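You operate a simulated robot arm through the tools that you are given. There is no shell and no other tool. Be economical: measure what you need, move in short steps, check, and stop when the job is done.

You run a simulated two-armed robot. Do the job below in one go: nothing can be reset, and whatever is moved stays where it is left.

## Task
Pick up the blue rail wiper with one hand, pass it to the other hand and put it on the zone 1 of the grid.

Only the result counts: the job must be done as asked and must still hold three seconds after the hand-in. Knocking over, shifting, dropping, spilling or breaking anything else fails it.

## Robot
Two 7-joint arms with two-finger parallel grippers on one trunk, on a base that drives. Base frame: it is fixed to the floor where the robot stands at the start and does not move with it; the origin is under the middle of the robot, x ahead of it, y to its left, z up. Readings come in cm, rad, newtons and seconds.
The left shoulder is at the start at [7, 18.8, 104], the right one opposite. With the tool pointing down near the work surface each hand reaches from about 32 to 80 cm from the robot's upright axis, wherever it stands, measured 20 degrees to its own side. Places, roughly: blue rail wiper (3x6x12 cm) [50, -10, 80]; zone 1 of the grid [60, 190, 80]. Payload 3.91 kg a hand.
The tool frame of a hand sits at the grasp point between the pads (the TCP): z along the fingers, y along the line on which they close. The tips reach 3 cm beyond it. The gripper opens to 11 cm. The fingers are 2 cm wide and 1 cm thick; the gripper's body (4.8 by 11.2 cm) begins 5.5 cm behind the TCP.
Orientation is told as [roll, pitch, yaw] about the base's x, y, z axes, in that order, counted from this pose: with the fingers straight down and closing along the base's y, the tool's x points along the base's -x, its y along +y and its z along -z.

## Interface
- The arms move only by the tool step_arm. It takes "left_targets", "right_targets" or both (then of equal length, played together; a hand with none holds still); each is a list of rows, each a list of 7 numbers: the shift along the tool's x, y, z in units of 150 mm (1.0 is 150 mm), then the turn, a rotation vector about the tool's x, y, z in units of 120 degrees (1.0 is 120 degrees), then the closure in counts, from 0 (fully open) to 255 (shut). In form: [[tx, ty, tz, rx, ry, rz, grip], ...]. A call has 1 to 12 rows; each row is the pose to reach, as a shift and turn from the pose commanded when the call began, along the tool's axes at that moment. A call with a number of a shift or a turn outside -1 to 1 is refused whole. A row lasts 0.2 s, in which the tool goes at most 5 cm and 0.15 rad; a call with a longer step from one row to the next is refused whole, and so is a gripper value outside its range. A pose out of reach is approached as far as the arm can. The call stops where the force on the tool passes 40 N (or 10 N more than at its start, if that is more) or the arm is blocked; 0.2 s more then pass. The fingers move at their own pace (about 7.2 cm/s each) and stop on an object; they squeeze with about 44 N. The grip force told is the motor's: it shows also when the fingers shut on nothing. Time passes only in rows, and 0.2 s behind the last, so rows that repeat a pose let the fingers close. It gives the time, the measured TCP pose, the force on the tool (base axes), the opening and the grip force at its end, in the units of the frame above (readings bear some noise), with the torque about the TCP (base axes, N m) and any sound that the robot's microphone picked up.
- Cameras (640 x 400 px; columns grow to the right, rows downward): "scene" is now at [13.61, -1.56, 127.09]; the picture's right is [-0.16, -0.99, -0.00], its down [-0.62, 0.10, -0.78] and it looks along [0.77, -0.12, -0.63] (base axes); focal length 263 px, centre (320, 200). "left" rides on the left gripper at [7.2, -1.7, -10.3] in its tool frame; the picture's right is [0.23, 0.97, 0.00], its down [-0.76, 0.18, -0.62] and it looks along [-0.61, 0.14, 0.78] (tool axes); focal length 222 px, centre (320, 200). "right" rides on the right gripper at [7.2, 1.7, -10.3] in its tool frame; the picture's right is [-0.23, 0.97, 0.00], its down [-0.76, -0.18, -0.62] and it looks along [-0.61, -0.14, 0.78] (tool axes); focal length 222 px, centre (320, 200). There is no depth. A picture from a camera that has moved, and an enlarged one, comes with that camera's place and axes in the base frame and with its lens. The place of the scene camera against the robot may be out by one fixed shift of up to 1.2 cm in any direction.
- grab_frame(camera): a new picture of that camera. It takes no simulated time.
- move_column(by): slides the trunk up (or, below 0, down) by that many cm; the arms and the scene camera ride with it, the base frame stays. It gives what a move gives, with no picture.
- drive_base(legs): drives the robot by 1 to 6 legs, each [ahead, turn to the left] in cm and rad, along the robot's own axes; the way and the turn of a leg run together, so that a leg with both is an arc; at most 150 cm and 3.142 rad a leg. The arms and the cameras ride along, it lands a little off, and it stops where it bumps. It gives what a move gives.
- head_to(pan, tilt): turns the head with the scene camera to pan (to the left, within 1.501 rad either way) and tilt (down, from -0.506 to 1.204), counted from straight ahead of the robot. It gives what a move gives.
- zoom(camera, box): a new picture of the part [left, top, right, bottom] of that camera's present view, enlarged. It takes no simulated time.
- close_job(): hands the job in; it is judged then, once.

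Go step by step. Nothing tells you exact positions but the pictures and the camera data: compare them with the known pose of the tool, close in by small moves and look again before you grip or let go. The budget is 120 turns and 92 pictures, counting those below and the enlarged ones. Unless the task says otherwise, let go and move clear before handing in, and close with one line.

The tools are called after "Request:" as name(argument=value, ...) on one line, values as JSON. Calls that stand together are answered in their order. step_arm: Moves the arms, as the interface text tells. Its arguments: {"type":"object","properties":{"left_targets":{"type":"array","items":{"type":"array","items":{"type":"number"}}},"right_targets":{"type":"array","items":{"type":"array","items":{"type":"number"}}}},"required":[]} The other tools are called the same way: move_column (by) slides the trunk up or down; drive_base (legs) drives the base; head_to (pan, tilt) turns the head that bears the scene camera; grab_frame (camera) takes a picture; zoom (camera, box) takes an enlarged picture of a part of a camera's view; close_job () hands the job in.

At the start:

```text
clock: 0.0
left_eef_pos: [58.17, 14.63, 104.86]
left_orientation: [0.0, -0.001, -0.001]
left_contact_force: [-0.1, 0.0, 0.3]
left_torque: [0.01, 0.01, 0.02]
left_width: 10.99
left_finger_force: 0.0
right_eef_pos: [44.4, -32.86, 97.28]
right_orientation: [0.001, 0.0, -0.001]
right_contact_force: [0.4, 0.2, -0.4]
right_torque: [0.01, 0.02, 0.0]
right_width: 11.0
right_finger_force: 0.1
trunk travel left (down, up): [-55.0, 39.0]
robot x, y, heading: [-0.32, 0.06, -0.001]
head pan, tilt: [-0.159, 0.677]
```

scene: 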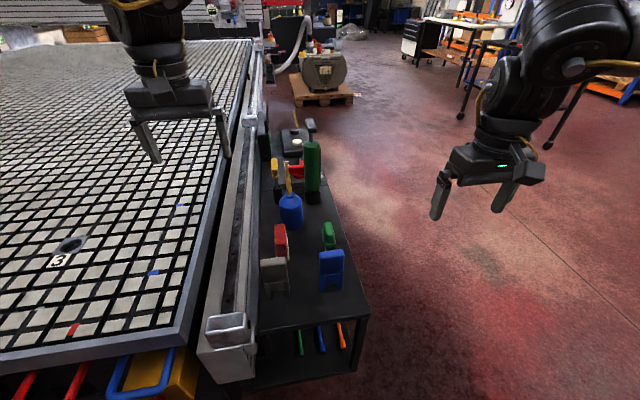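
right: 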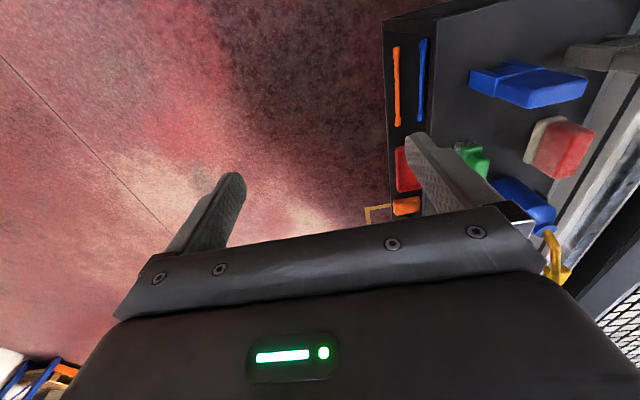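
left: 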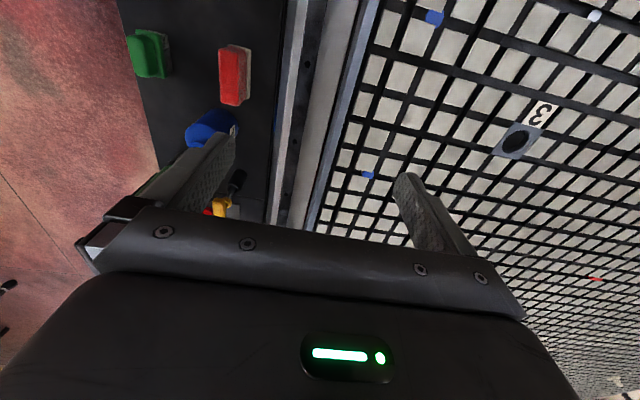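

I see a small side shelf with the blue wiper near its front end, and the big grid table on the left with a zone marked 3. I'll zoom in on the wiper and look to the left for zone 1.

Request:
zoom(camera="scene", box=[240, 180, 400, 380])

Request:
zoom(camera="right", box=[380, 0, 640, 260])

Request:
head_to(pan=1.1, tilt=0.5)

Request:
grab_frame(camera="scene")

```text
2.00 times, centred on (320, 280) of scene
camera zoom: at [13.61, -1.56, 127.09], right [-0.16, -0.99, 0.0], down [-0.62, 0.1, -0.78], along [0.77, -0.12, -0.63], focal length 525 px, centre (320, 40)
```

zoom: 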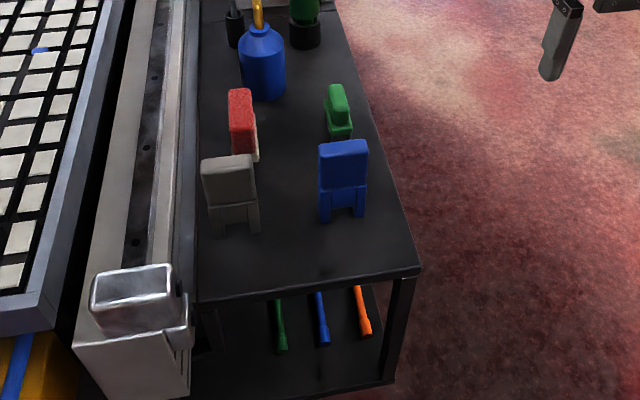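

```text
1.54 times, centred on (510, 130) of right
camera zoom: at [37.14, -31.2, 107.65], right [0.23, 0.97, 0.0], down [0.76, -0.18, 0.62], along [0.61, -0.14, -0.78], focal length 342 px, centre (28, 308)
```

zoom: 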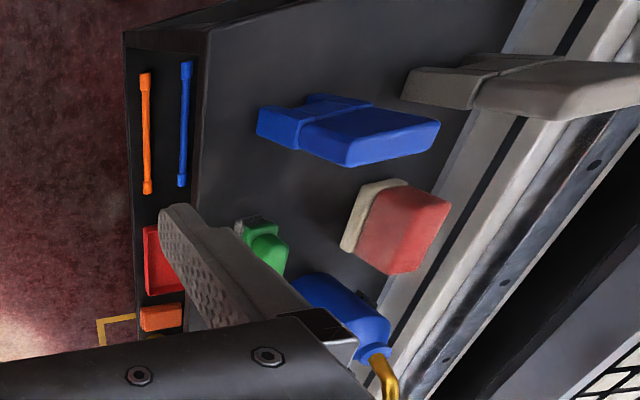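

```text
clock: 1.4
left_eef_pos: [58.21, 14.6, 104.93]
left_orientation: [-0.001, -0.001, 0.001]
left_contact_force: [-0.4, -0.2, 0.9]
left_torque: [0.03, 0.0, 0.04]
left_width: 10.98
left_finger_force: 0.1
right_eef_pos: [44.33, -32.94, 97.28]
right_orientation: [0.0, 0.0, -0.001]
right_contact_force: [0.2, -0.3, -0.3]
right_torque: [0.02, 0.0, -0.01]
right_width: 10.98
right_finger_force: 0.1
trunk travel left (down, up): [-55.0, 39.0]
robot x, y, heading: [0.48, 0.08, 0.001]
head pan, tilt: [1.1, 0.499]
```

```text
86 pictures are left
camera scene: at [9.27, 7.9, 128.66], right [0.89, -0.45, 0.0], down [-0.22, -0.43, -0.88], along [0.4, 0.78, -0.48], focal length 263 px, centre (320, 200)
```

scene: 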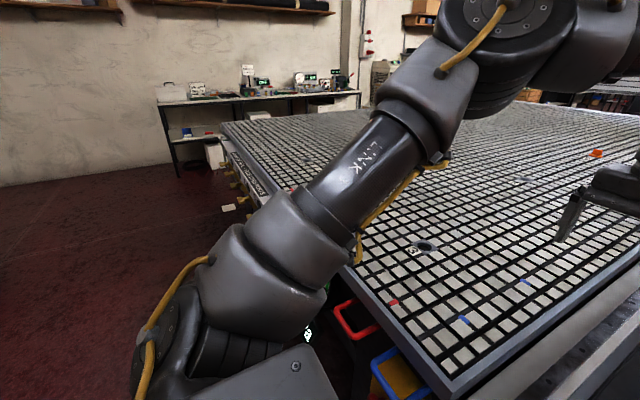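

The wiper stands upright on the side shelf at about (49.5, -10), bottom at z≈72, with its 6 cm side along y. My plan: the right hand grips it low from the front with the tool tilted, and the left hand then takes the top from above. First I'll look at it more closely.

Request:
head_to(pan=-0.2, tilt=0.85)

Request:
zoom(camera="scene", box=[240, 130, 400, 230])

```text
clock: 2.9
left_eef_pos: [58.17, 14.55, 105.0]
left_orientation: [0.0, -0.002, 0.001]
left_contact_force: [0.5, -0.1, 0.0]
left_torque: [0.0, 0.02, 0.0]
left_width: 11.02
left_finger_force: 0.1
right_eef_pos: [44.46, -32.97, 97.25]
right_orientation: [0.0, 0.0, -0.001]
right_contact_force: [-0.2, -0.7, -0.2]
right_torque: [0.03, 0.01, -0.01]
right_width: 11.0
right_finger_force: 0.1
trunk travel left (down, up): [-55.0, 39.0]
robot x, y, heading: [0.3, -0.12, -0.001]
head pan, tilt: [-0.201, 0.85]
```

```text
4.00 times, centred on (320, 180) of scene
camera zoom: at [12.8, -1.76, 125.67], right [-0.2, -0.98, 0.0], down [-0.74, 0.15, -0.66], along [0.65, -0.13, -0.75], focal length 1051 px, centre (320, 280)
```

zoom: 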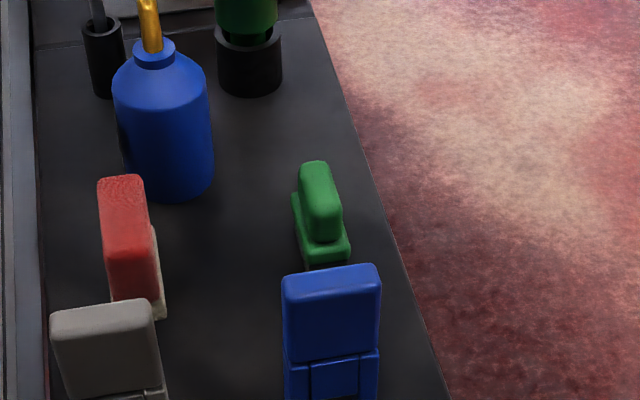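

The wiper is at the lower edge of that view, so I'll take a window around it.

Request:
zoom(camera="scene", box=[264, 180, 376, 250])

```text
5.71 times, centred on (320, 215) of scene
camera zoom: at [12.8, -1.76, 125.67], right [-0.2, -0.98, 0.0], down [-0.74, 0.15, -0.66], along [0.65, -0.13, -0.75], focal length 1501 px, centre (320, 114)
```

zoom: 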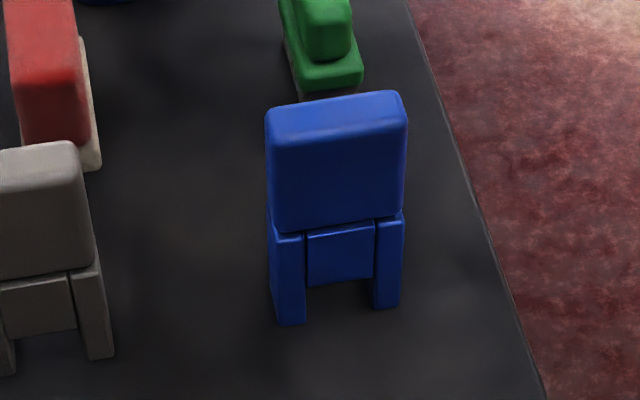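

The wiper's legs are about 5 cm tall under a 7 cm head. It is square to the axes, with its front face near x=48 and y centre near -9.7. To give the tilted right arm room, I'll back up 20 cm.

Request:
drive_base(legs=[[-20, 0]])

Request:
grab_frame(camera="scene")

```text
clock: 4.5
left_eef_pos: [37.93, 14.7, 105.03]
left_orientation: [0.0, -0.001, 0.0]
left_contact_force: [0.4, -0.5, 0.2]
left_torque: [0.0, -0.03, -0.04]
left_width: 10.99
left_finger_force: 0.0
right_eef_pos: [24.26, -32.77, 97.2]
right_orientation: [0.001, 0.0, -0.001]
right_contact_force: [0.1, 0.4, -0.1]
right_torque: [0.0, -0.01, 0.01]
right_width: 10.99
right_finger_force: 0.0
trunk travel left (down, up): [-55.0, 39.0]
robot x, y, heading: [-19.99, -0.01, 0.002]
head pan, tilt: [-0.201, 0.85]
```

```text
83 pictures are left
camera scene: at [-7.33, -1.76, 125.67], right [-0.2, -0.98, 0.0], down [-0.74, 0.15, -0.66], along [0.65, -0.13, -0.75], focal length 263 px, centre (320, 200)
```

scene: 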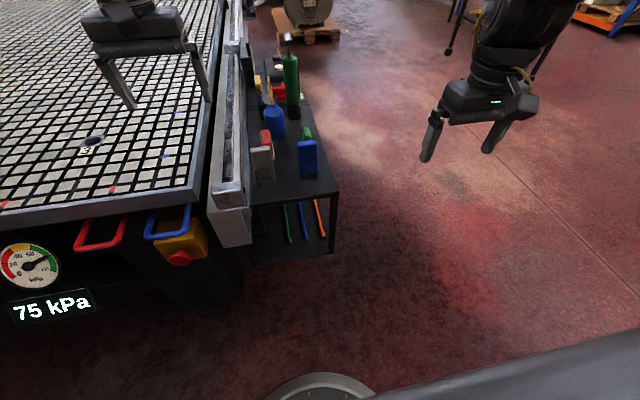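

Now I'll turn the right hand to pitch -70° while moving it partway towards the wiper.

Request:
step_arm(right_targets=[[-0.04, 0.08, 0.04, 0, -0.0583, 0, 0], [-0.08, 0.16, 0.08, 0, -0.1167, 0, 0], [-0.12, 0.24, 0.12, 0, -0.175, 0, 0], [-0.16, 0.32, 0.16, 0, -0.2333, 0, 0], [-0.2, 0.4, 0.2, 0, -0.2917, 0, 0], [-0.24, 0.48, 0.24, 0, -0.35, 0, 0], [-0.28, 0.56, 0.28, 0, -0.4083, 0, 0], [-0.32, 0.64, 0.32, 0, -0.4667, 0, 0], [-0.36, 0.72, 0.36, 0, -0.525, 0, 0], [-0.4, 0.8, 0.4, 0, -0.5833, 0, 0], [-0.4, 0.8, 0.4, 0, -0.5833, 0, 0]])

Request:
grab_frame(camera="scene")

Request:
grab_frame(camera="right")

```text
clock: 6.9
left_eef_pos: [38.14, 14.25, 105.03]
left_orientation: [0.001, 0.002, -0.001]
left_contact_force: [0.1, -0.6, 0.1]
left_torque: [0.03, -0.02, 0.02]
left_width: 11.01
left_finger_force: 0.0
right_eef_pos: [33.82, -27.82, 89.23]
right_orientation: [0.03, -1.202, -0.006]
right_contact_force: [0.1, -0.3, 0.4]
right_torque: [-0.01, 0.01, 0.01]
right_width: 11.0
right_finger_force: 0.0
right hand out of reach, approached as far as the arm can: row 3, 4, 5, 6, 7, 8, 9, 10, 11
trunk travel left (down, up): [-55.0, 39.0]
robot x, y, heading: [-19.98, -0.21, -0.0]
head pan, tilt: [-0.201, 0.85]
```

```text
82 pictures are left
camera scene: at [-7.3, -2.01, 125.66], right [-0.2, -0.98, 0.0], down [-0.74, 0.15, -0.66], along [0.65, -0.13, -0.75], focal length 263 px, centre (320, 200)
```

scene: 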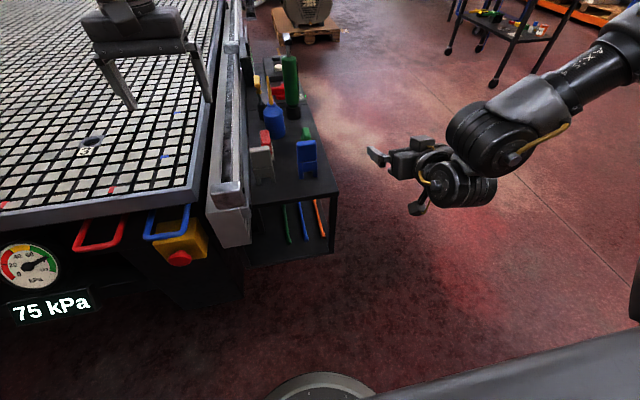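

```text
81 pictures are left
camera right: at [21.5, -26.48, 86.38], right [0.06, 0.97, 0.22], down [-0.3, -0.19, 0.93], along [0.95, -0.12, 0.28], focal length 222 px, centre (320, 200)
```

right: 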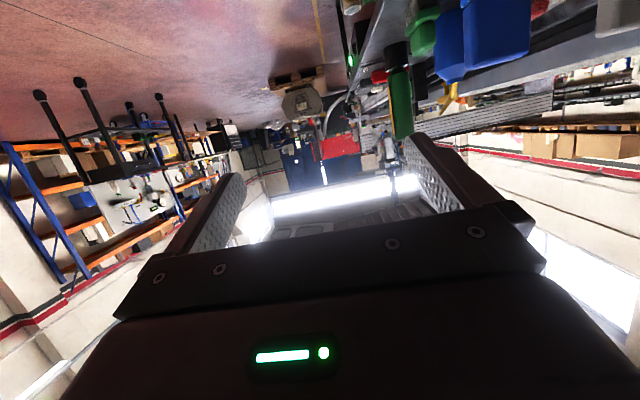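

The right hand is tilted but fell short of its target because it's too close in. Moving out and to the left should bring it back into reach.

Request:
step_arm(right_targets=[[0.07, 0.2, 0.1, 0, 0, 0, 0], [0.14, 0.4, 0.2, 0, 0, 0, 0], [0.21, 0.6, 0.3, 0, 0, 0, 0], [0.277, 0.8, 0.393, 0, 0, 0, 0], [0.277, 0.8, 0.393, 0, 0, 0, 0]])

```text
clock: 8.1
left_eef_pos: [38.04, 14.56, 105.03]
left_orientation: [0.0, 0.003, 0.001]
left_contact_force: [0.3, -0.1, 1.3]
left_torque: [-0.01, -0.02, -0.02]
left_width: 11.01
left_finger_force: 0.0
right_eef_pos: [38.02, -15.7, 83.66]
right_orientation: [0.001, -1.223, -0.002]
right_contact_force: [-0.5, 0.6, -0.4]
right_torque: [-0.01, 0.0, 0.02]
right_width: 11.0
right_finger_force: 0.0
right hand out of reach, approached as far as the arm can: row 1, 2, 3
trunk travel left (down, up): [-55.0, 39.0]
robot x, y, heading: [-20.19, -0.03, 0.004]
head pan, tilt: [-0.201, 0.85]
```

In reach now. I'll go to the pregrasp about 10 cm in front of the wiper.

Request:
step_arm(right_targets=[[0.115, 0.2, 0.112, 0, 0, 0, 0], [0.23, 0.4, 0.225, 0, 0, 0, 0], [0.23, 0.4, 0.225, 0, 0, 0, 0]])

Request:
zoom(camera="scene", box=[220, 90, 412, 210])

Request:
grab_frame(camera="right")

Request:
grab_frame(camera="left")

```text
clock: 8.9
left_eef_pos: [38.14, 14.66, 105.02]
left_orientation: [0.001, 0.0, 0.001]
left_contact_force: [-0.2, -0.2, -0.4]
left_torque: [0.01, 0.01, 0.0]
left_width: 11.02
left_finger_force: 0.1
right_eef_pos: [40.04, -9.73, 79.08]
right_orientation: [-0.001, -1.222, 0.001]
right_contact_force: [0.4, 0.8, -0.4]
right_torque: [-0.03, 0.01, -0.01]
right_width: 11.02
right_finger_force: 0.1
trunk travel left (down, up): [-55.0, 39.0]
robot x, y, heading: [-20.0, -0.33, -0.001]
head pan, tilt: [-0.201, 0.85]
```

```text
3.33 times, centred on (316, 150) of scene
camera zoom: at [-7.31, -1.81, 125.67], right [-0.2, -0.98, 0.0], down [-0.74, 0.15, -0.66], along [0.65, -0.13, -0.75], focal length 876 px, centre (333, 367)
```

zoom: 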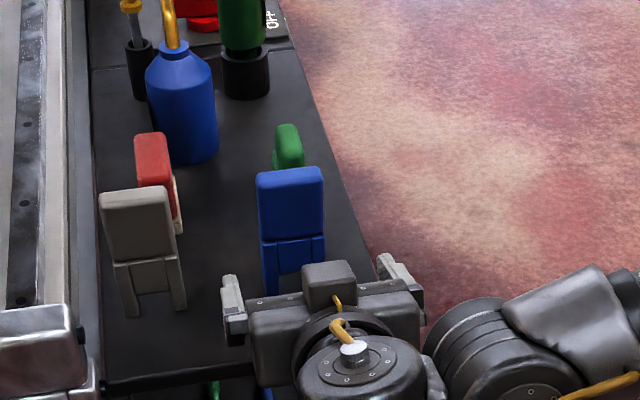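

```text
79 pictures are left
camera right: at [27.83, -8.03, 75.87], right [0.08, 0.97, 0.21], down [-0.32, -0.18, 0.93], along [0.94, -0.14, 0.3], focal length 222 px, centre (320, 200)
```

right: 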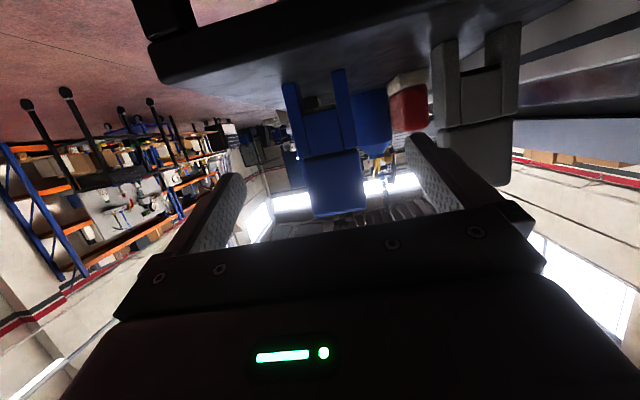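

```text
78 pictures are left
camera left: at [30.69, 12.9, 115.38], right [-0.23, 0.97, 0.0], down [0.76, 0.18, 0.62], along [0.61, 0.14, -0.78], focal length 222 px, centre (320, 200)
```

left: 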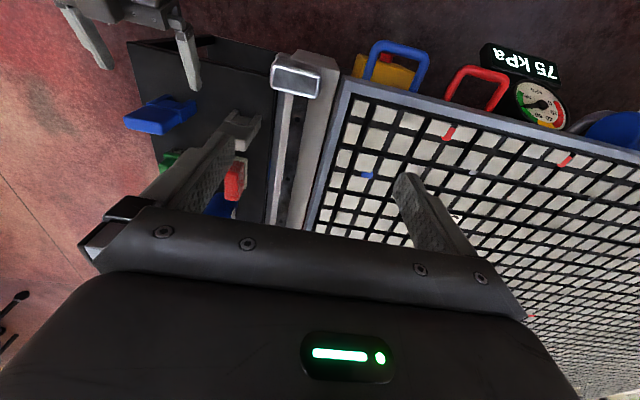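

Both cameras put the wiper at y≈-9.55, front face x≈47.9, bottom z≈72, and the hand is lined up. I'll slide in along the tool axis with the gripper open and check before gripping.

Request:
step_arm(right_targets=[[0, 0.012, 0.16, 0, 0, 0, 0], [0, 0.012, 0.32, 0, 0, 0, 0], [0, 0.012, 0.48, 0, 0, 0, 0], [0, 0.012, 0.65, 0, 0, 0, 0], [0, 0.012, 0.65, 0, 0, 0, 0]])

Request:
zoom(camera="scene", box=[220, 90, 412, 210])

Request:
grab_frame(camera="right")

```text
clock: 10.1
left_eef_pos: [38.08, 14.62, 105.0]
left_orientation: [-0.001, 0.0, -0.001]
left_contact_force: [-0.8, -0.6, -0.4]
left_torque: [0.0, -0.03, 0.02]
left_width: 11.02
left_finger_force: 0.0
right_eef_pos: [49.23, -9.4, 75.79]
right_orientation: [0.0, -1.223, 0.002]
right_contact_force: [-0.1, 0.6, -1.1]
right_torque: [0.01, -0.03, 0.02]
right_width: 11.0
right_finger_force: 0.1
trunk travel left (down, up): [-55.0, 39.0]
robot x, y, heading: [-20.41, -0.12, 0.004]
head pan, tilt: [-0.201, 0.85]
```

```text
3.33 times, centred on (316, 150) of scene
camera zoom: at [-7.31, -1.74, 125.67], right [-0.2, -0.98, 0.0], down [-0.74, 0.15, -0.66], along [0.65, -0.13, -0.75], focal length 876 px, centre (333, 367)
```

zoom: 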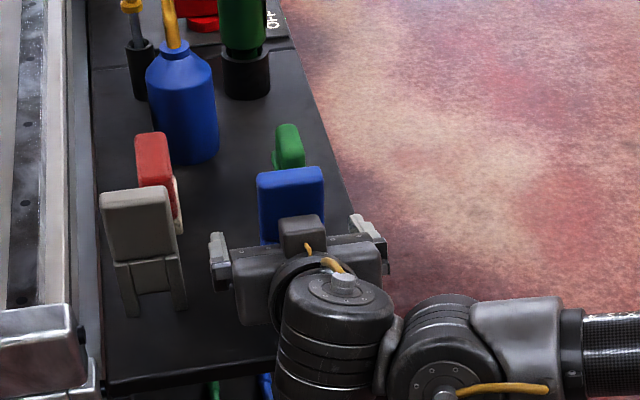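

```text
76 pictures are left
camera right: at [37.01, -7.73, 72.57], right [0.08, 0.97, 0.21], down [-0.33, -0.18, 0.93], along [0.94, -0.14, 0.3], focal length 222 px, centre (320, 200)
```

right: 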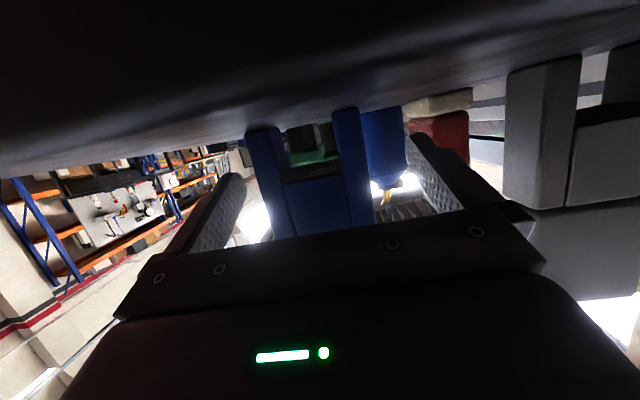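

The legs are centred between the fingers (y≈-9.4). Closing now.

Request:
step_arm(right_targets=[[0, 0, 0, 0, 0, 0, 255], [0, 0, 0, 0, 0, 0, 255], [0, 0, 0, 0, 0, 0, 255], [0, 0, 0, 0, 0, 0, 255], [0, 0, 0, 0, 0, 0, 255]])

Request:
grab_frame(camera="right")

```text
clock: 11.3
left_eef_pos: [38.09, 14.7, 104.97]
left_orientation: [0.0, -0.001, 0.0]
left_contact_force: [0.6, -0.4, -0.1]
left_torque: [0.01, -0.02, 0.02]
left_width: 11.01
left_finger_force: 0.0
right_eef_pos: [49.19, -9.35, 75.79]
right_orientation: [-0.004, -1.222, 0.001]
right_contact_force: [-0.1, 0.4, 0.0]
right_torque: [0.02, 0.06, 0.01]
right_width: 5.12
right_finger_force: 43.8
trunk travel left (down, up): [-55.0, 39.0]
robot x, y, heading: [-20.25, -0.27, 0.004]
head pan, tilt: [-0.201, 0.85]
```

```text
75 pictures are left
camera right: at [37.0, -7.72, 72.58], right [0.08, 0.97, 0.21], down [-0.32, -0.18, 0.93], along [0.94, -0.14, 0.3], focal length 222 px, centre (320, 200)
```

right: 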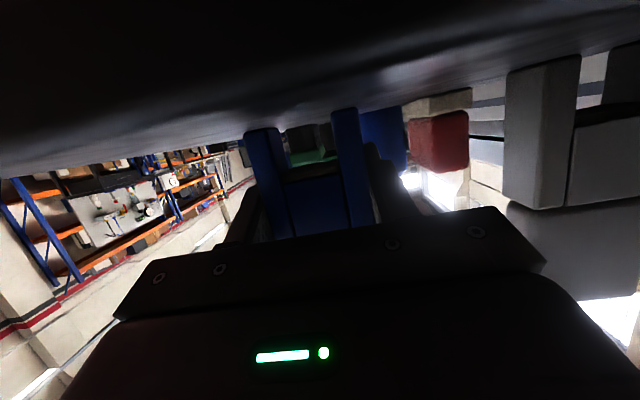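

Gripped at 5.1 cm width. I'll lift straight up by 14 cm.

Request:
step_arm(right_targets=[[-0.1, 0, -0.037, 0, 0, 0, 255], [-0.25, 0, -0.091, 0, 0, 0, 255], [-0.4, 0, -0.146, 0, 0, 0, 255], [-0.55, 0, -0.2, 0, 0, 0, 255], [-0.7, 0, -0.255, 0, 0, 0, 255], [-0.88, 0, -0.32, 0, 0, 0, 255], [-0.88, 0, -0.32, 0, 0, 0, 255]])

Request:
grab_frame(camera="scene")

```text
clock: 12.9
left_eef_pos: [38.06, 14.56, 105.02]
left_orientation: [0.0, 0.0, 0.001]
left_contact_force: [0.6, 0.4, -0.4]
left_torque: [0.01, 0.0, 0.0]
left_width: 11.0
left_finger_force: 0.0
right_eef_pos: [49.17, -9.44, 89.77]
right_orientation: [-0.001, -1.22, 0.003]
right_contact_force: [-1.4, -1.2, -0.7]
right_torque: [0.02, -0.02, 0.01]
right_width: 5.11
right_finger_force: 44.0
trunk travel left (down, up): [-55.0, 39.0]
robot x, y, heading: [-20.08, 0.11, -0.006]
head pan, tilt: [-0.201, 0.85]
```

```text
74 pictures are left
camera scene: at [-7.25, -1.78, 125.66], right [-0.2, -0.98, 0.0], down [-0.74, 0.15, -0.66], along [0.65, -0.13, -0.75], focal length 263 px, centre (320, 200)
```

scene: 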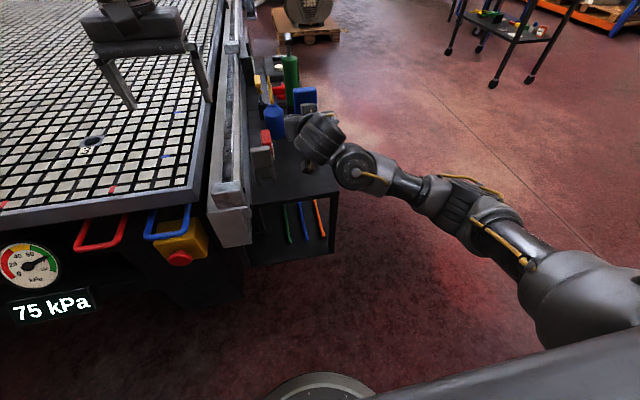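

The wiper is up, bottom at about z=86 and top at about 98. Now the left hand goes above it, staying at z≈107.

Request:
step_arm(left_targets=[[-0.12, -0.2, -0.13, 0, 0, 0, 0], [-0.25, -0.4, -0.13, 0, 0, 0, 0], [-0.37, -0.6, -0.13, 0, 0, 0, 0], [-0.5, -0.8, -0.13, 0, 0, 0, 0], [-0.5, -0.8, -0.13, 0, 0, 0, 0]])

Request:
step_arm(left_targets=[[-0.08, -0.25, 0, 0, 0, 0, 0], [-0.16, -0.5, 0, 0, 0, 0, 0], [-0.25, -0.8, 0, 0, 0, 0, 0], [-0.25, -0.8, 0, 0, 0, 0, 0]])

Request:
grab_frame(camera="left")

Request:
grab_frame(camera="scene")

Request:
grab_frame(camera="right")

```text
clock: 14.1
left_eef_pos: [40.78, 3.84, 105.96]
left_orientation: [-0.006, 0.0, 0.002]
left_contact_force: [0.0, 1.0, -0.2]
left_torque: [-0.06, -0.02, -0.01]
left_width: 10.99
left_finger_force: 0.0
left hand out of reach, approached as far as the arm can: row 2, 3, 4, 5
right_eef_pos: [49.26, -9.08, 89.86]
right_orientation: [-0.008, -1.221, 0.009]
right_contact_force: [-0.8, 1.2, -0.4]
right_torque: [-0.02, -0.01, -0.04]
right_width: 5.11
right_finger_force: 44.4
trunk travel left (down, up): [-55.0, 39.0]
robot x, y, heading: [-19.87, 0.3, 0.002]
head pan, tilt: [-0.201, 0.85]
```

```text
clock: 15.3
left_eef_pos: [40.59, -1.85, 104.83]
left_orientation: [-0.044, 0.005, 0.046]
left_contact_force: [-0.5, -0.2, -1.0]
left_torque: [0.0, -0.01, -0.01]
left_width: 11.02
left_finger_force: 0.0
left hand out of reach, approached as far as the arm can: row 1, 2, 3, 4
right_eef_pos: [49.26, -9.41, 89.8]
right_orientation: [-0.002, -1.221, 0.001]
right_contact_force: [-0.3, -0.1, -0.8]
right_torque: [-0.02, -0.02, 0.01]
right_width: 5.1
right_finger_force: 43.8
trunk travel left (down, up): [-55.0, 39.0]
robot x, y, heading: [-20.13, -0.24, 0.001]
head pan, tilt: [-0.201, 0.85]
stopped in row 4 (left hand): the arm was blocked; the commanded pose is now the measured one
```

```text
73 pictures are left
camera left: at [33.33, -3.53, 115.32], right [-0.27, 0.96, -0.04], down [0.75, 0.24, 0.61], along [0.6, 0.14, -0.79], focal length 222 px, centre (320, 200)
```

left: 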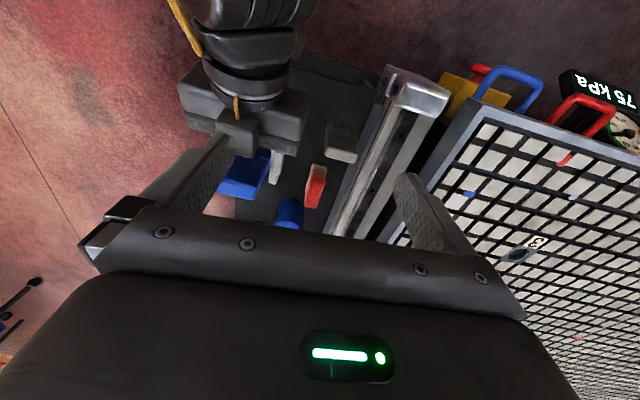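

```text
72 pictures are left
camera scene: at [-7.26, -1.74, 125.66], right [-0.2, -0.98, 0.0], down [-0.74, 0.15, -0.66], along [0.65, -0.13, -0.75], focal length 263 px, centre (320, 200)
```

scene: 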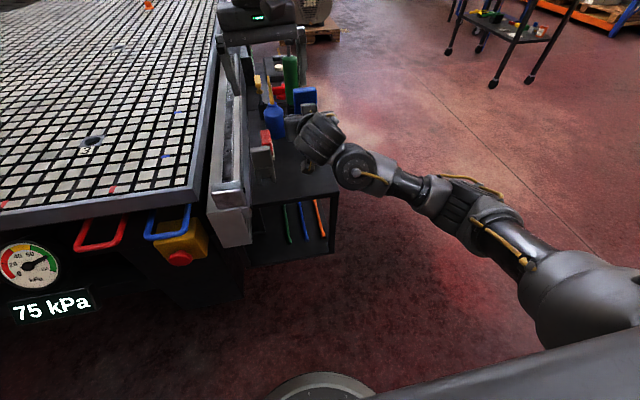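

```text
71 pictures are left
camera right: at [37.07, -7.74, 86.61], right [0.08, 0.97, 0.21], down [-0.32, -0.18, 0.93], along [0.94, -0.14, 0.3], focal length 222 px, centre (320, 200)
```

right: 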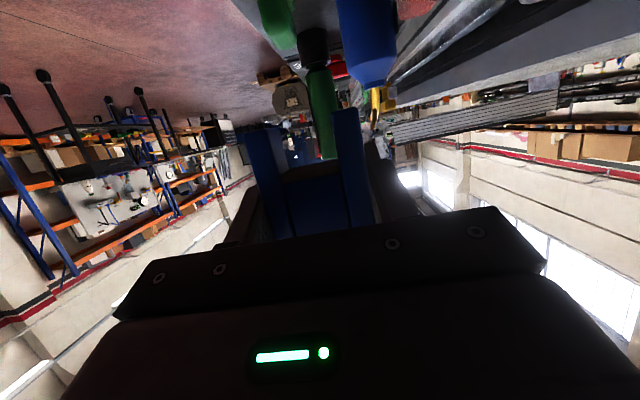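

With the tool pointing down, the left arm can't reach that far across at this height. I'll move the left hand back, raise the trunk 15 cm, then bring the right hand down and over to the left.

Request:
step_arm(left_targets=[[0, 0.25, 0, 0, 0, 0, 0], [0, 0.5, 0, 0, 0, 0, 0], [0, 0.8, 0, 0.021, -0.002, 0.022, 0], [0, 0.95, 0, 0.021, -0.002, 0.022, 0], [0, 0.95, 0, 0.021, -0.002, 0.022, 0]])

Request:
move_column(by=15)

Request:
step_arm(right_targets=[[0.15, 0.11, 0.055, 0, 0, 0, 255], [0.3, 0.22, 0.109, 0, 0, 0, 255], [0.45, 0.33, 0.164, 0, 0, 0, 255], [0.6, 0.44, 0.219, 0, 0, 0, 255], [0.75, 0.55, 0.273, 0, 0, 0, 255], [0.88, 0.66, 0.32, 0, 0, 0, 255], [0.88, 0.66, 0.32, 0, 0, 0, 255]])

Request:
grab_frame(camera="scene")

```text
clock: 16.5
left_eef_pos: [39.9, 12.06, 104.29]
left_orientation: [-0.084, -0.003, -0.005]
left_contact_force: [-0.1, -0.1, 0.4]
left_torque: [-0.02, 0.0, 0.03]
left_width: 10.98
left_finger_force: 0.0
right_eef_pos: [49.32, -9.36, 89.87]
right_orientation: [-0.002, -1.22, 0.001]
right_contact_force: [-0.7, 0.3, -0.1]
right_torque: [0.01, -0.01, 0.03]
right_width: 5.09
right_finger_force: 44.2
trunk travel left (down, up): [-55.0, 39.0]
robot x, y, heading: [-19.87, -0.26, 0.001]
head pan, tilt: [-0.201, 0.85]
```

```text
clock: 18.3
left_eef_pos: [39.88, 12.18, 119.45]
left_orientation: [-0.083, -0.003, -0.001]
left_contact_force: [0.0, -0.3, -0.6]
left_torque: [0.0, -0.02, 0.0]
left_width: 11.0
left_finger_force: 0.0
right_eef_pos: [49.4, -9.4, 104.84]
right_orientation: [-0.002, -1.221, 0.002]
right_contact_force: [-0.2, -0.6, -0.5]
right_torque: [0.01, -0.03, -0.01]
right_width: 5.11
right_finger_force: 44.1
trunk travel left (down, up): [-70.0, 24.0]
robot x, y, heading: [-20.15, -0.05, -0.003]
head pan, tilt: [-0.201, 0.85]
```

```text
clock: 19.9
left_eef_pos: [39.81, 11.96, 119.34]
left_orientation: [-0.085, -0.005, -0.004]
left_contact_force: [-0.4, 0.6, -0.6]
left_torque: [0.05, -0.01, 0.0]
left_width: 11.0
left_finger_force: 0.1
right_eef_pos: [49.31, 0.37, 90.73]
right_orientation: [-0.001, -1.22, 0.001]
right_contact_force: [0.2, -0.2, -1.1]
right_torque: [0.0, 0.04, -0.01]
right_width: 5.11
right_finger_force: 43.7
trunk travel left (down, up): [-70.0, 24.0]
robot x, y, heading: [-20.03, 0.27, 0.002]
head pan, tilt: [-0.201, 0.85]
```

```text
70 pictures are left
camera scene: at [-7.26, -1.8, 140.66], right [-0.2, -0.98, 0.0], down [-0.74, 0.15, -0.66], along [0.65, -0.13, -0.75], focal length 263 px, centre (320, 200)
```

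scene: 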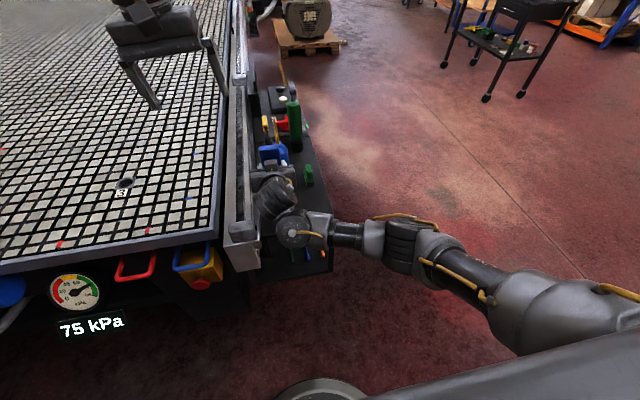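

The right hand now holds the wiper at (49.4, 0.4). I'll bring the left hand straight above it and take out its small roll error.

Request:
step_arm(left_targets=[[-0.16, -0.18, 0.1, -0.01, 0, 0, 0], [-0.32, -0.36, 0.3, -0.02, 0, 0, 0], [-0.48, -0.54, 0.5, -0.03, 0, 0, 0], [-0.64, -0.706, 0.7, -0.04, 0, 0, 0], [-0.64, -0.706, 0.82, -0.04, 0, 0, 0], [-0.64, -0.706, 0.82, -0.04, 0, 0, 0]])

Request:
grab_frame(camera="left")

Request:
grab_frame(camera="scene")

```text
clock: 21.3
left_eef_pos: [45.09, 0.68, 107.09]
left_orientation: [0.0, -0.006, -0.001]
left_contact_force: [-0.2, -0.1, -0.7]
left_torque: [0.0, -0.02, -0.01]
left_width: 11.02
left_finger_force: 0.1
left hand out of reach, approached as far as the arm can: row 3, 4, 5, 6
right_eef_pos: [49.17, 0.25, 90.83]
right_orientation: [-0.002, -1.222, 0.001]
right_contact_force: [0.4, 0.0, 0.3]
right_torque: [0.0, 0.01, -0.02]
right_width: 5.11
right_finger_force: 44.1
trunk travel left (down, up): [-70.0, 24.0]
robot x, y, heading: [-20.06, -0.07, 0.001]
head pan, tilt: [-0.201, 0.85]
```

```text
69 pictures are left
camera left: at [37.66, -1.03, 117.34], right [-0.22, 0.97, 0.0], down [0.76, 0.18, 0.63], along [0.61, 0.14, -0.78], focal length 222 px, centre (320, 200)
```

left: 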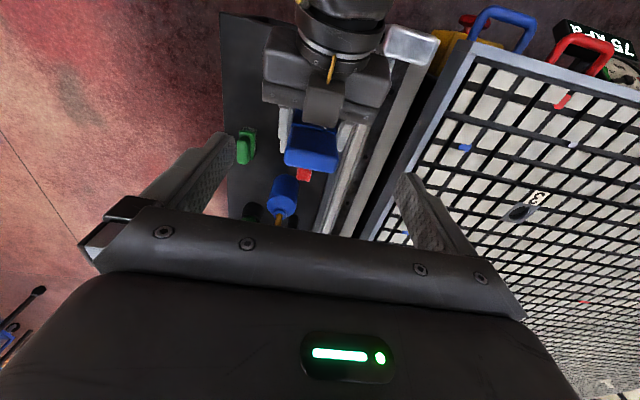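

```text
68 pictures are left
camera scene: at [-7.35, -1.76, 140.67], right [-0.2, -0.98, 0.0], down [-0.74, 0.15, -0.66], along [0.65, -0.13, -0.75], focal length 263 px, centre (320, 200)
```

scene: 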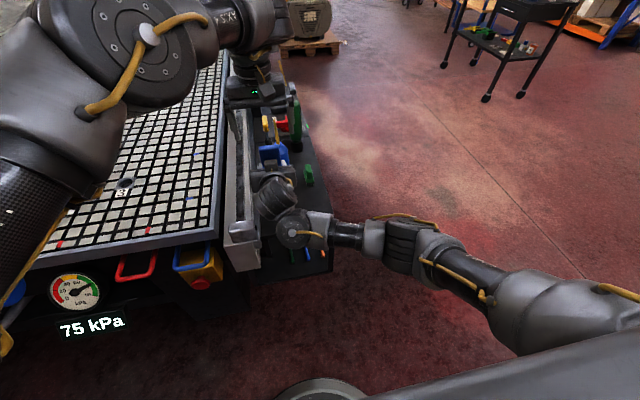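

The left hand is held back at x≈45, so I'll pull the right hand 8 cm nearer at the same height.

Request:
step_arm(right_targets=[[0.045, 0, -0.125, 0, 0, 0, 255], [0.091, 0, -0.25, 0, 0, 0, 255], [0.136, 0, -0.375, 0, 0, 0, 255], [0.182, 0, -0.501, 0, 0, 0, 255], [0.182, 0, -0.501, 0, 0, 0, 255]])

Request:
step_arm(left_targets=[[0.13, -0.02, 0, 0, 0, 0, 0], [0.25, -0.027, 0, 0, 0, 0, 0], [0.25, -0.027, 0, 0, 0, 0, 0]])

Request:
grab_frame(camera="left")

Request:
grab_frame(camera="scene")

```text
clock: 22.5
left_eef_pos: [45.1, 0.59, 106.87]
left_orientation: [0.0, -0.004, -0.001]
left_contact_force: [0.2, 0.2, 1.5]
left_torque: [-0.01, -0.01, 0.01]
left_width: 10.98
left_finger_force: 0.0
right_eef_pos: [41.34, 0.51, 90.77]
right_orientation: [-0.003, -1.221, 0.001]
right_contact_force: [0.5, -0.4, -0.4]
right_torque: [-0.03, -0.02, -0.01]
right_width: 5.12
right_finger_force: 44.0
trunk travel left (down, up): [-70.0, 24.0]
robot x, y, heading: [-19.71, 0.13, -0.0]
head pan, tilt: [-0.201, 0.85]
```

```text
clock: 23.3
left_eef_pos: [41.41, 0.22, 106.95]
left_orientation: [0.0, -0.004, -0.002]
left_contact_force: [0.0, -0.9, -1.2]
left_torque: [0.05, 0.02, 0.0]
left_width: 11.02
left_finger_force: 0.0
right_eef_pos: [41.29, 0.38, 90.81]
right_orientation: [0.001, -1.221, -0.001]
right_contact_force: [0.3, -0.3, -0.5]
right_torque: [0.02, -0.04, 0.02]
right_width: 5.08
right_finger_force: 43.6
trunk travel left (down, up): [-70.0, 24.0]
robot x, y, heading: [-19.7, 0.05, 0.0]
head pan, tilt: [-0.201, 0.85]
```

```text
67 pictures are left
camera left: at [33.99, -1.42, 117.27], right [-0.22, 0.97, 0.0], down [0.76, 0.18, 0.63], along [0.61, 0.14, -0.78], focal length 222 px, centre (320, 200)
```

left: 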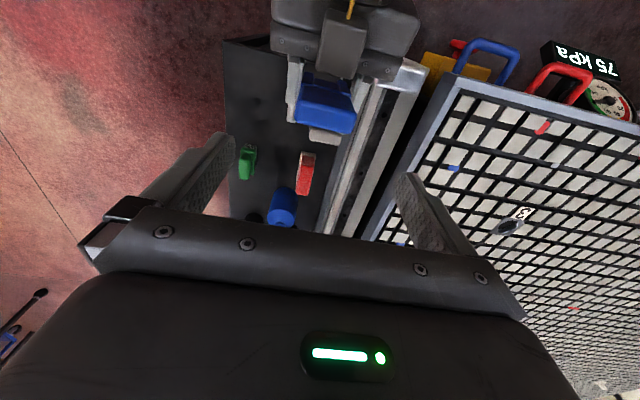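

```text
66 pictures are left
camera scene: at [-7.26, -1.8, 140.66], right [-0.2, -0.98, 0.0], down [-0.74, 0.15, -0.66], along [0.65, -0.13, -0.75], focal length 263 px, centre (320, 200)
```

scene: 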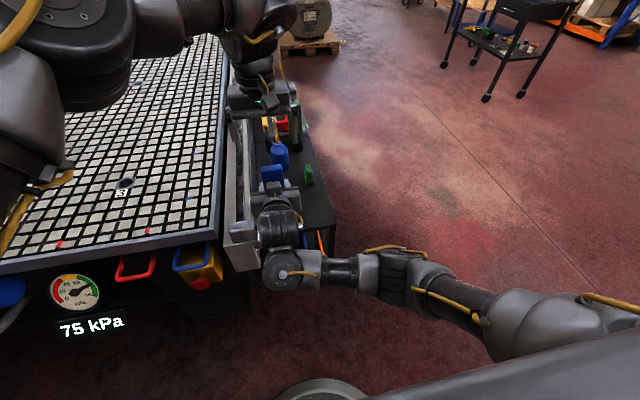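

Left is above the wiper. I'll zoom in to check alignment before descending.

Request:
zoom(camera="left", box=[240, 20, 432, 140])

```text
3.33 times, centred on (336, 80) of left
camera zoom: at [33.99, -1.42, 117.27], right [-0.22, 0.97, 0.0], down [0.76, 0.18, 0.63], along [0.61, 0.14, -0.78], focal length 740 px, centre (267, 600)
```

zoom: 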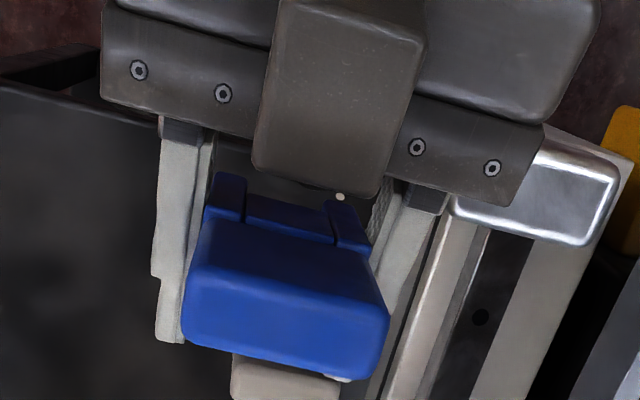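

The head's top centre comes out at about (40.2, 0.4), 1 cm nearer than the right TCP. I'll shift the left hand to match and descend partway.

Request:
step_arm(left_targets=[[0.08, 0.01, 0.1, 0, 0, 0, 0], [0.08, 0.01, 0.25, 0, 0, 0, 0], [0.08, 0.01, 0.4, 0, 0, 0, 0], [0.08, 0.01, 0.4, 0, 0, 0, 0]])

Request:
grab_frame(camera="left")

Request:
zoom(camera="scene", box=[200, 60, 392, 280])

```text
clock: 24.3
left_eef_pos: [40.31, 0.56, 100.87]
left_orientation: [-0.002, -0.005, -0.002]
left_contact_force: [-0.2, -0.6, 0.5]
left_torque: [0.03, -0.03, -0.01]
left_width: 11.01
left_finger_force: 0.0
right_eef_pos: [41.26, 0.46, 90.71]
right_orientation: [-0.001, -1.221, 0.001]
right_contact_force: [0.1, -0.3, -1.0]
right_torque: [-0.05, -0.04, 0.04]
right_width: 5.11
right_finger_force: 44.0
trunk travel left (down, up): [-70.0, 24.0]
robot x, y, heading: [-20.35, -0.17, 0.002]
head pan, tilt: [-0.201, 0.85]
```

```text
64 pictures are left
camera left: at [32.86, -1.18, 111.3], right [-0.23, 0.97, 0.0], down [0.76, 0.18, 0.63], along [0.61, 0.14, -0.78], focal length 222 px, centre (320, 200)
```

left: 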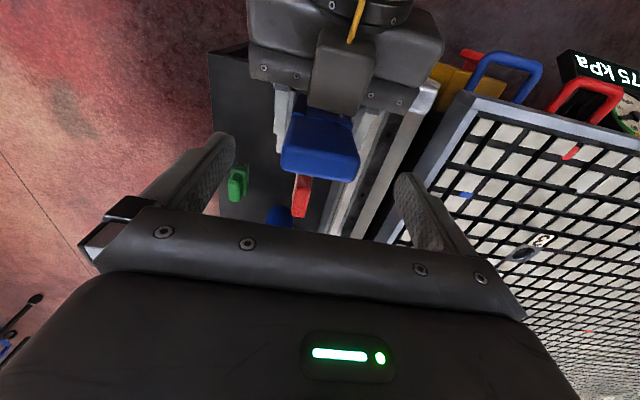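

```text
1.82 times, centred on (296, 170) of scene
camera zoom: at [-7.32, -1.75, 140.67], right [-0.2, -0.98, 0.0], down [-0.74, 0.15, -0.66], along [0.65, -0.13, -0.75], focal length 478 px, centre (364, 254)
```

zoom: 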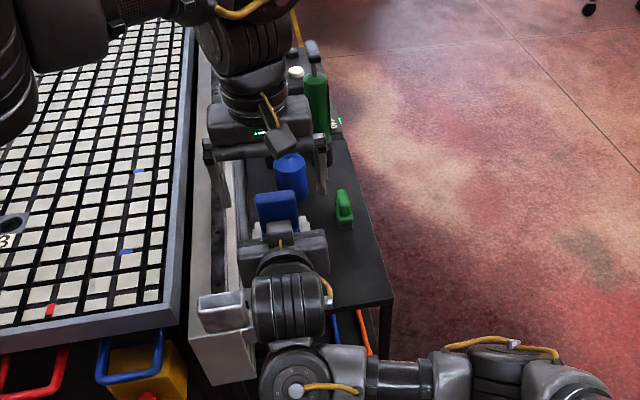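

The two views triangulate the head's top to about z≈97.5–98.5, x≈40. I'll finish the descent to z≈96.4.

Request:
step_arm(left_targets=[[0.02, -0.005, 0.15, 0, 0, 0, 0], [0.02, -0.005, 0.297, 0, 0, 0, 0], [0.02, -0.005, 0.297, 0, 0, 0, 0]])

Request:
zoom(camera="left", box=[160, 60, 480, 260])

Request:
zoom(camera="scene", box=[240, 90, 368, 170])

Request:
grab_frame(camera="right")

```text
clock: 25.1
left_eef_pos: [39.9, 0.37, 96.44]
left_orientation: [0.0, -0.003, -0.005]
left_contact_force: [0.6, 0.7, 0.5]
left_torque: [0.03, -0.02, -0.02]
left_width: 11.02
left_finger_force: 0.1
right_eef_pos: [41.17, 0.46, 90.82]
right_orientation: [-0.001, -1.221, 0.002]
right_contact_force: [-0.1, 0.1, -0.3]
right_torque: [0.02, 0.0, 0.02]
right_width: 5.1
right_finger_force: 43.7
trunk travel left (down, up): [-70.0, 24.0]
robot x, y, heading: [-20.26, 0.22, 0.002]
head pan, tilt: [-0.201, 0.85]
```

```text
2.00 times, centred on (320, 160) of left
camera zoom: at [32.59, -1.26, 106.79], right [-0.22, 0.97, 0.0], down [0.76, 0.18, 0.63], along [0.61, 0.14, -0.78], focal length 444 px, centre (320, 280)
```

zoom: 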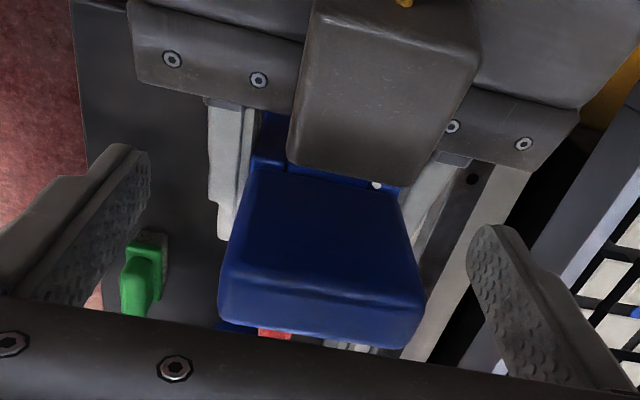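

```text
5.00 times, centred on (304, 130) of scene
camera zoom: at [-7.31, -1.75, 140.67], right [-0.2, -0.98, 0.0], down [-0.74, 0.15, -0.66], along [0.65, -0.13, -0.75], focal length 1313 px, centre (400, 550)
```

zoom: 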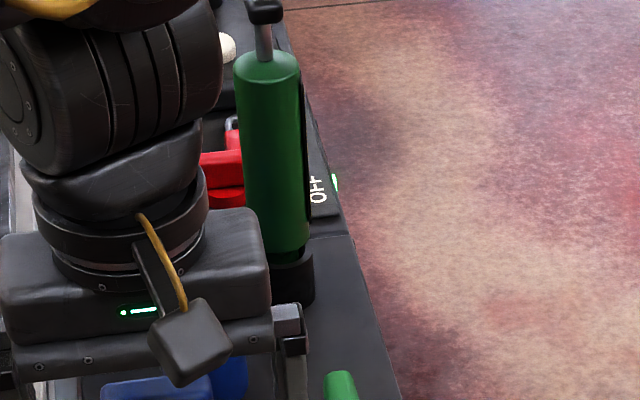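

```text
60 pictures are left
camera right: at [29.05, 2.13, 87.63], right [0.08, 0.97, 0.21], down [-0.32, -0.18, 0.93], along [0.94, -0.14, 0.3], focal length 222 px, centre (320, 200)
```

right: 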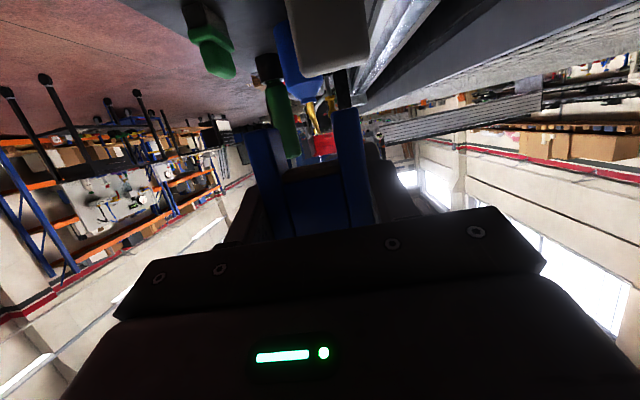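

The head sits between the left fingers, centred within a few millimetres. Closing the left hand.

Request:
step_arm(left_targets=[[0, 0, 0, 0, 0, 0, 255], [0, 0, 0, 0, 0, 0, 255], [0, 0, 0, 0, 0, 0, 255], [0, 0, 0, 0, 0, 0, 255], [0, 0, 0, 0, 0, 0, 255]])

Request:
zoom(camera="left", box=[160, 60, 480, 260])

```text
clock: 26.3
left_eef_pos: [40.01, 0.45, 96.47]
left_orientation: [0.0, -0.003, -0.001]
left_contact_force: [1.1, 2.3, -0.2]
left_torque: [0.04, -0.04, 0.01]
left_width: 5.1
left_finger_force: 44.4
right_eef_pos: [41.17, 0.33, 90.77]
right_orientation: [-0.001, -1.221, 0.001]
right_contact_force: [-1.1, -2.7, 0.5]
right_torque: [0.12, -0.02, 0.03]
right_width: 5.11
right_finger_force: 44.3
trunk travel left (down, up): [-70.0, 24.0]
robot x, y, heading: [-20.81, 0.07, 0.004]
head pan, tilt: [-0.201, 0.85]
```

```text
2.00 times, centred on (320, 160) of left
camera zoom: at [32.63, -1.23, 106.77], right [-0.23, 0.97, 0.0], down [0.76, 0.18, 0.63], along [0.61, 0.14, -0.78], focal length 444 px, centre (320, 280)
```

zoom: 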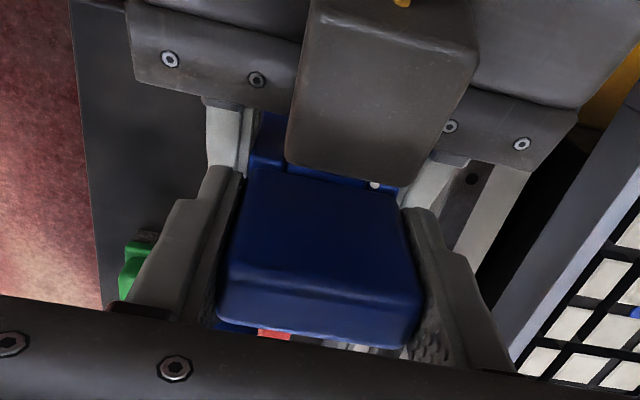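

Both hands now hold the wiper with little cross-load. I'll open the right hand, then draw it straight back along its own axis.

Request:
step_arm(right_targets=[[0, 0, 0, 0, 0, 0, 0], [0, 0, 0, 0, 0, 0, 0], [0, 0, 0, 0, 0, 0, 0], [0, 0, 0, 0, 0, 0, 0]])

Request:
step_arm(right_targets=[[0.05, 0, -0.1, 0, 0, 0, 0], [0.1, 0, -0.25, 0, 0, 0, 0], [0.15, 0, -0.45, 0, 0, 0, 0], [0.2, 0, -0.6, 0, 0, 0, 0], [0.2, 0, -0.6, 0, 0, 0, 0]])

Request:
grab_frame(camera="scene")

Request:
grab_frame(camera="left")

```text
clock: 27.3
left_eef_pos: [40.06, 0.4, 96.45]
left_orientation: [0.001, -0.003, -0.003]
left_contact_force: [-0.1, 0.1, -0.6]
left_torque: [0.0, 0.0, 0.02]
left_width: 5.12
left_finger_force: 44.3
right_eef_pos: [41.32, 0.39, 90.79]
right_orientation: [-0.001, -1.221, 0.003]
right_contact_force: [0.4, 0.7, 0.3]
right_torque: [-0.01, 0.0, 0.01]
right_width: 11.01
right_finger_force: 0.0
trunk travel left (down, up): [-70.0, 24.0]
robot x, y, heading: [-20.08, 0.11, -0.003]
head pan, tilt: [-0.201, 0.85]
```

```text
clock: 28.7
left_eef_pos: [40.11, 0.44, 96.34]
left_orientation: [0.002, -0.002, -0.004]
left_contact_force: [0.4, -0.7, -1.3]
left_torque: [0.01, 0.02, -0.01]
left_width: 5.16
left_finger_force: 44.2
right_eef_pos: [32.41, -3.26, 88.99]
right_orientation: [-0.254, -1.216, 0.212]
right_contact_force: [0.7, -0.2, 0.5]
right_torque: [-0.04, -0.01, 0.01]
right_width: 11.0
right_finger_force: 0.0
trunk travel left (down, up): [-70.0, 24.0]
robot x, y, heading: [-20.31, 0.05, 0.003]
head pan, tilt: [-0.201, 0.85]
stopped in row 5 (right hand): the arm was blocked; the commanded pose is now the measured one
```

```text
58 pictures are left
camera scene: at [-7.16, -1.8, 140.65], right [-0.2, -0.98, 0.0], down [-0.74, 0.15, -0.66], along [0.65, -0.13, -0.75], focal length 263 px, centre (320, 200)
```

scene: 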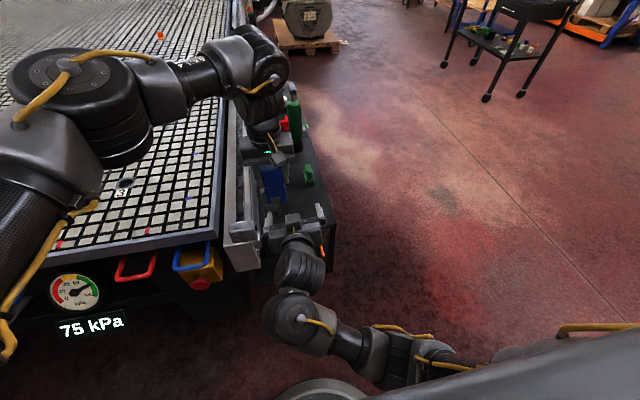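

```text
57 pictures are left
camera left: at [32.73, -1.23, 106.69], right [-0.23, 0.97, 0.0], down [0.76, 0.18, 0.63], along [0.61, 0.14, -0.78], focal length 222 px, centre (320, 200)
```

left: 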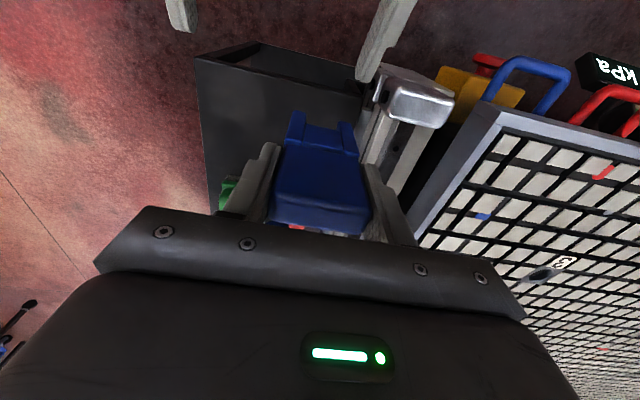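

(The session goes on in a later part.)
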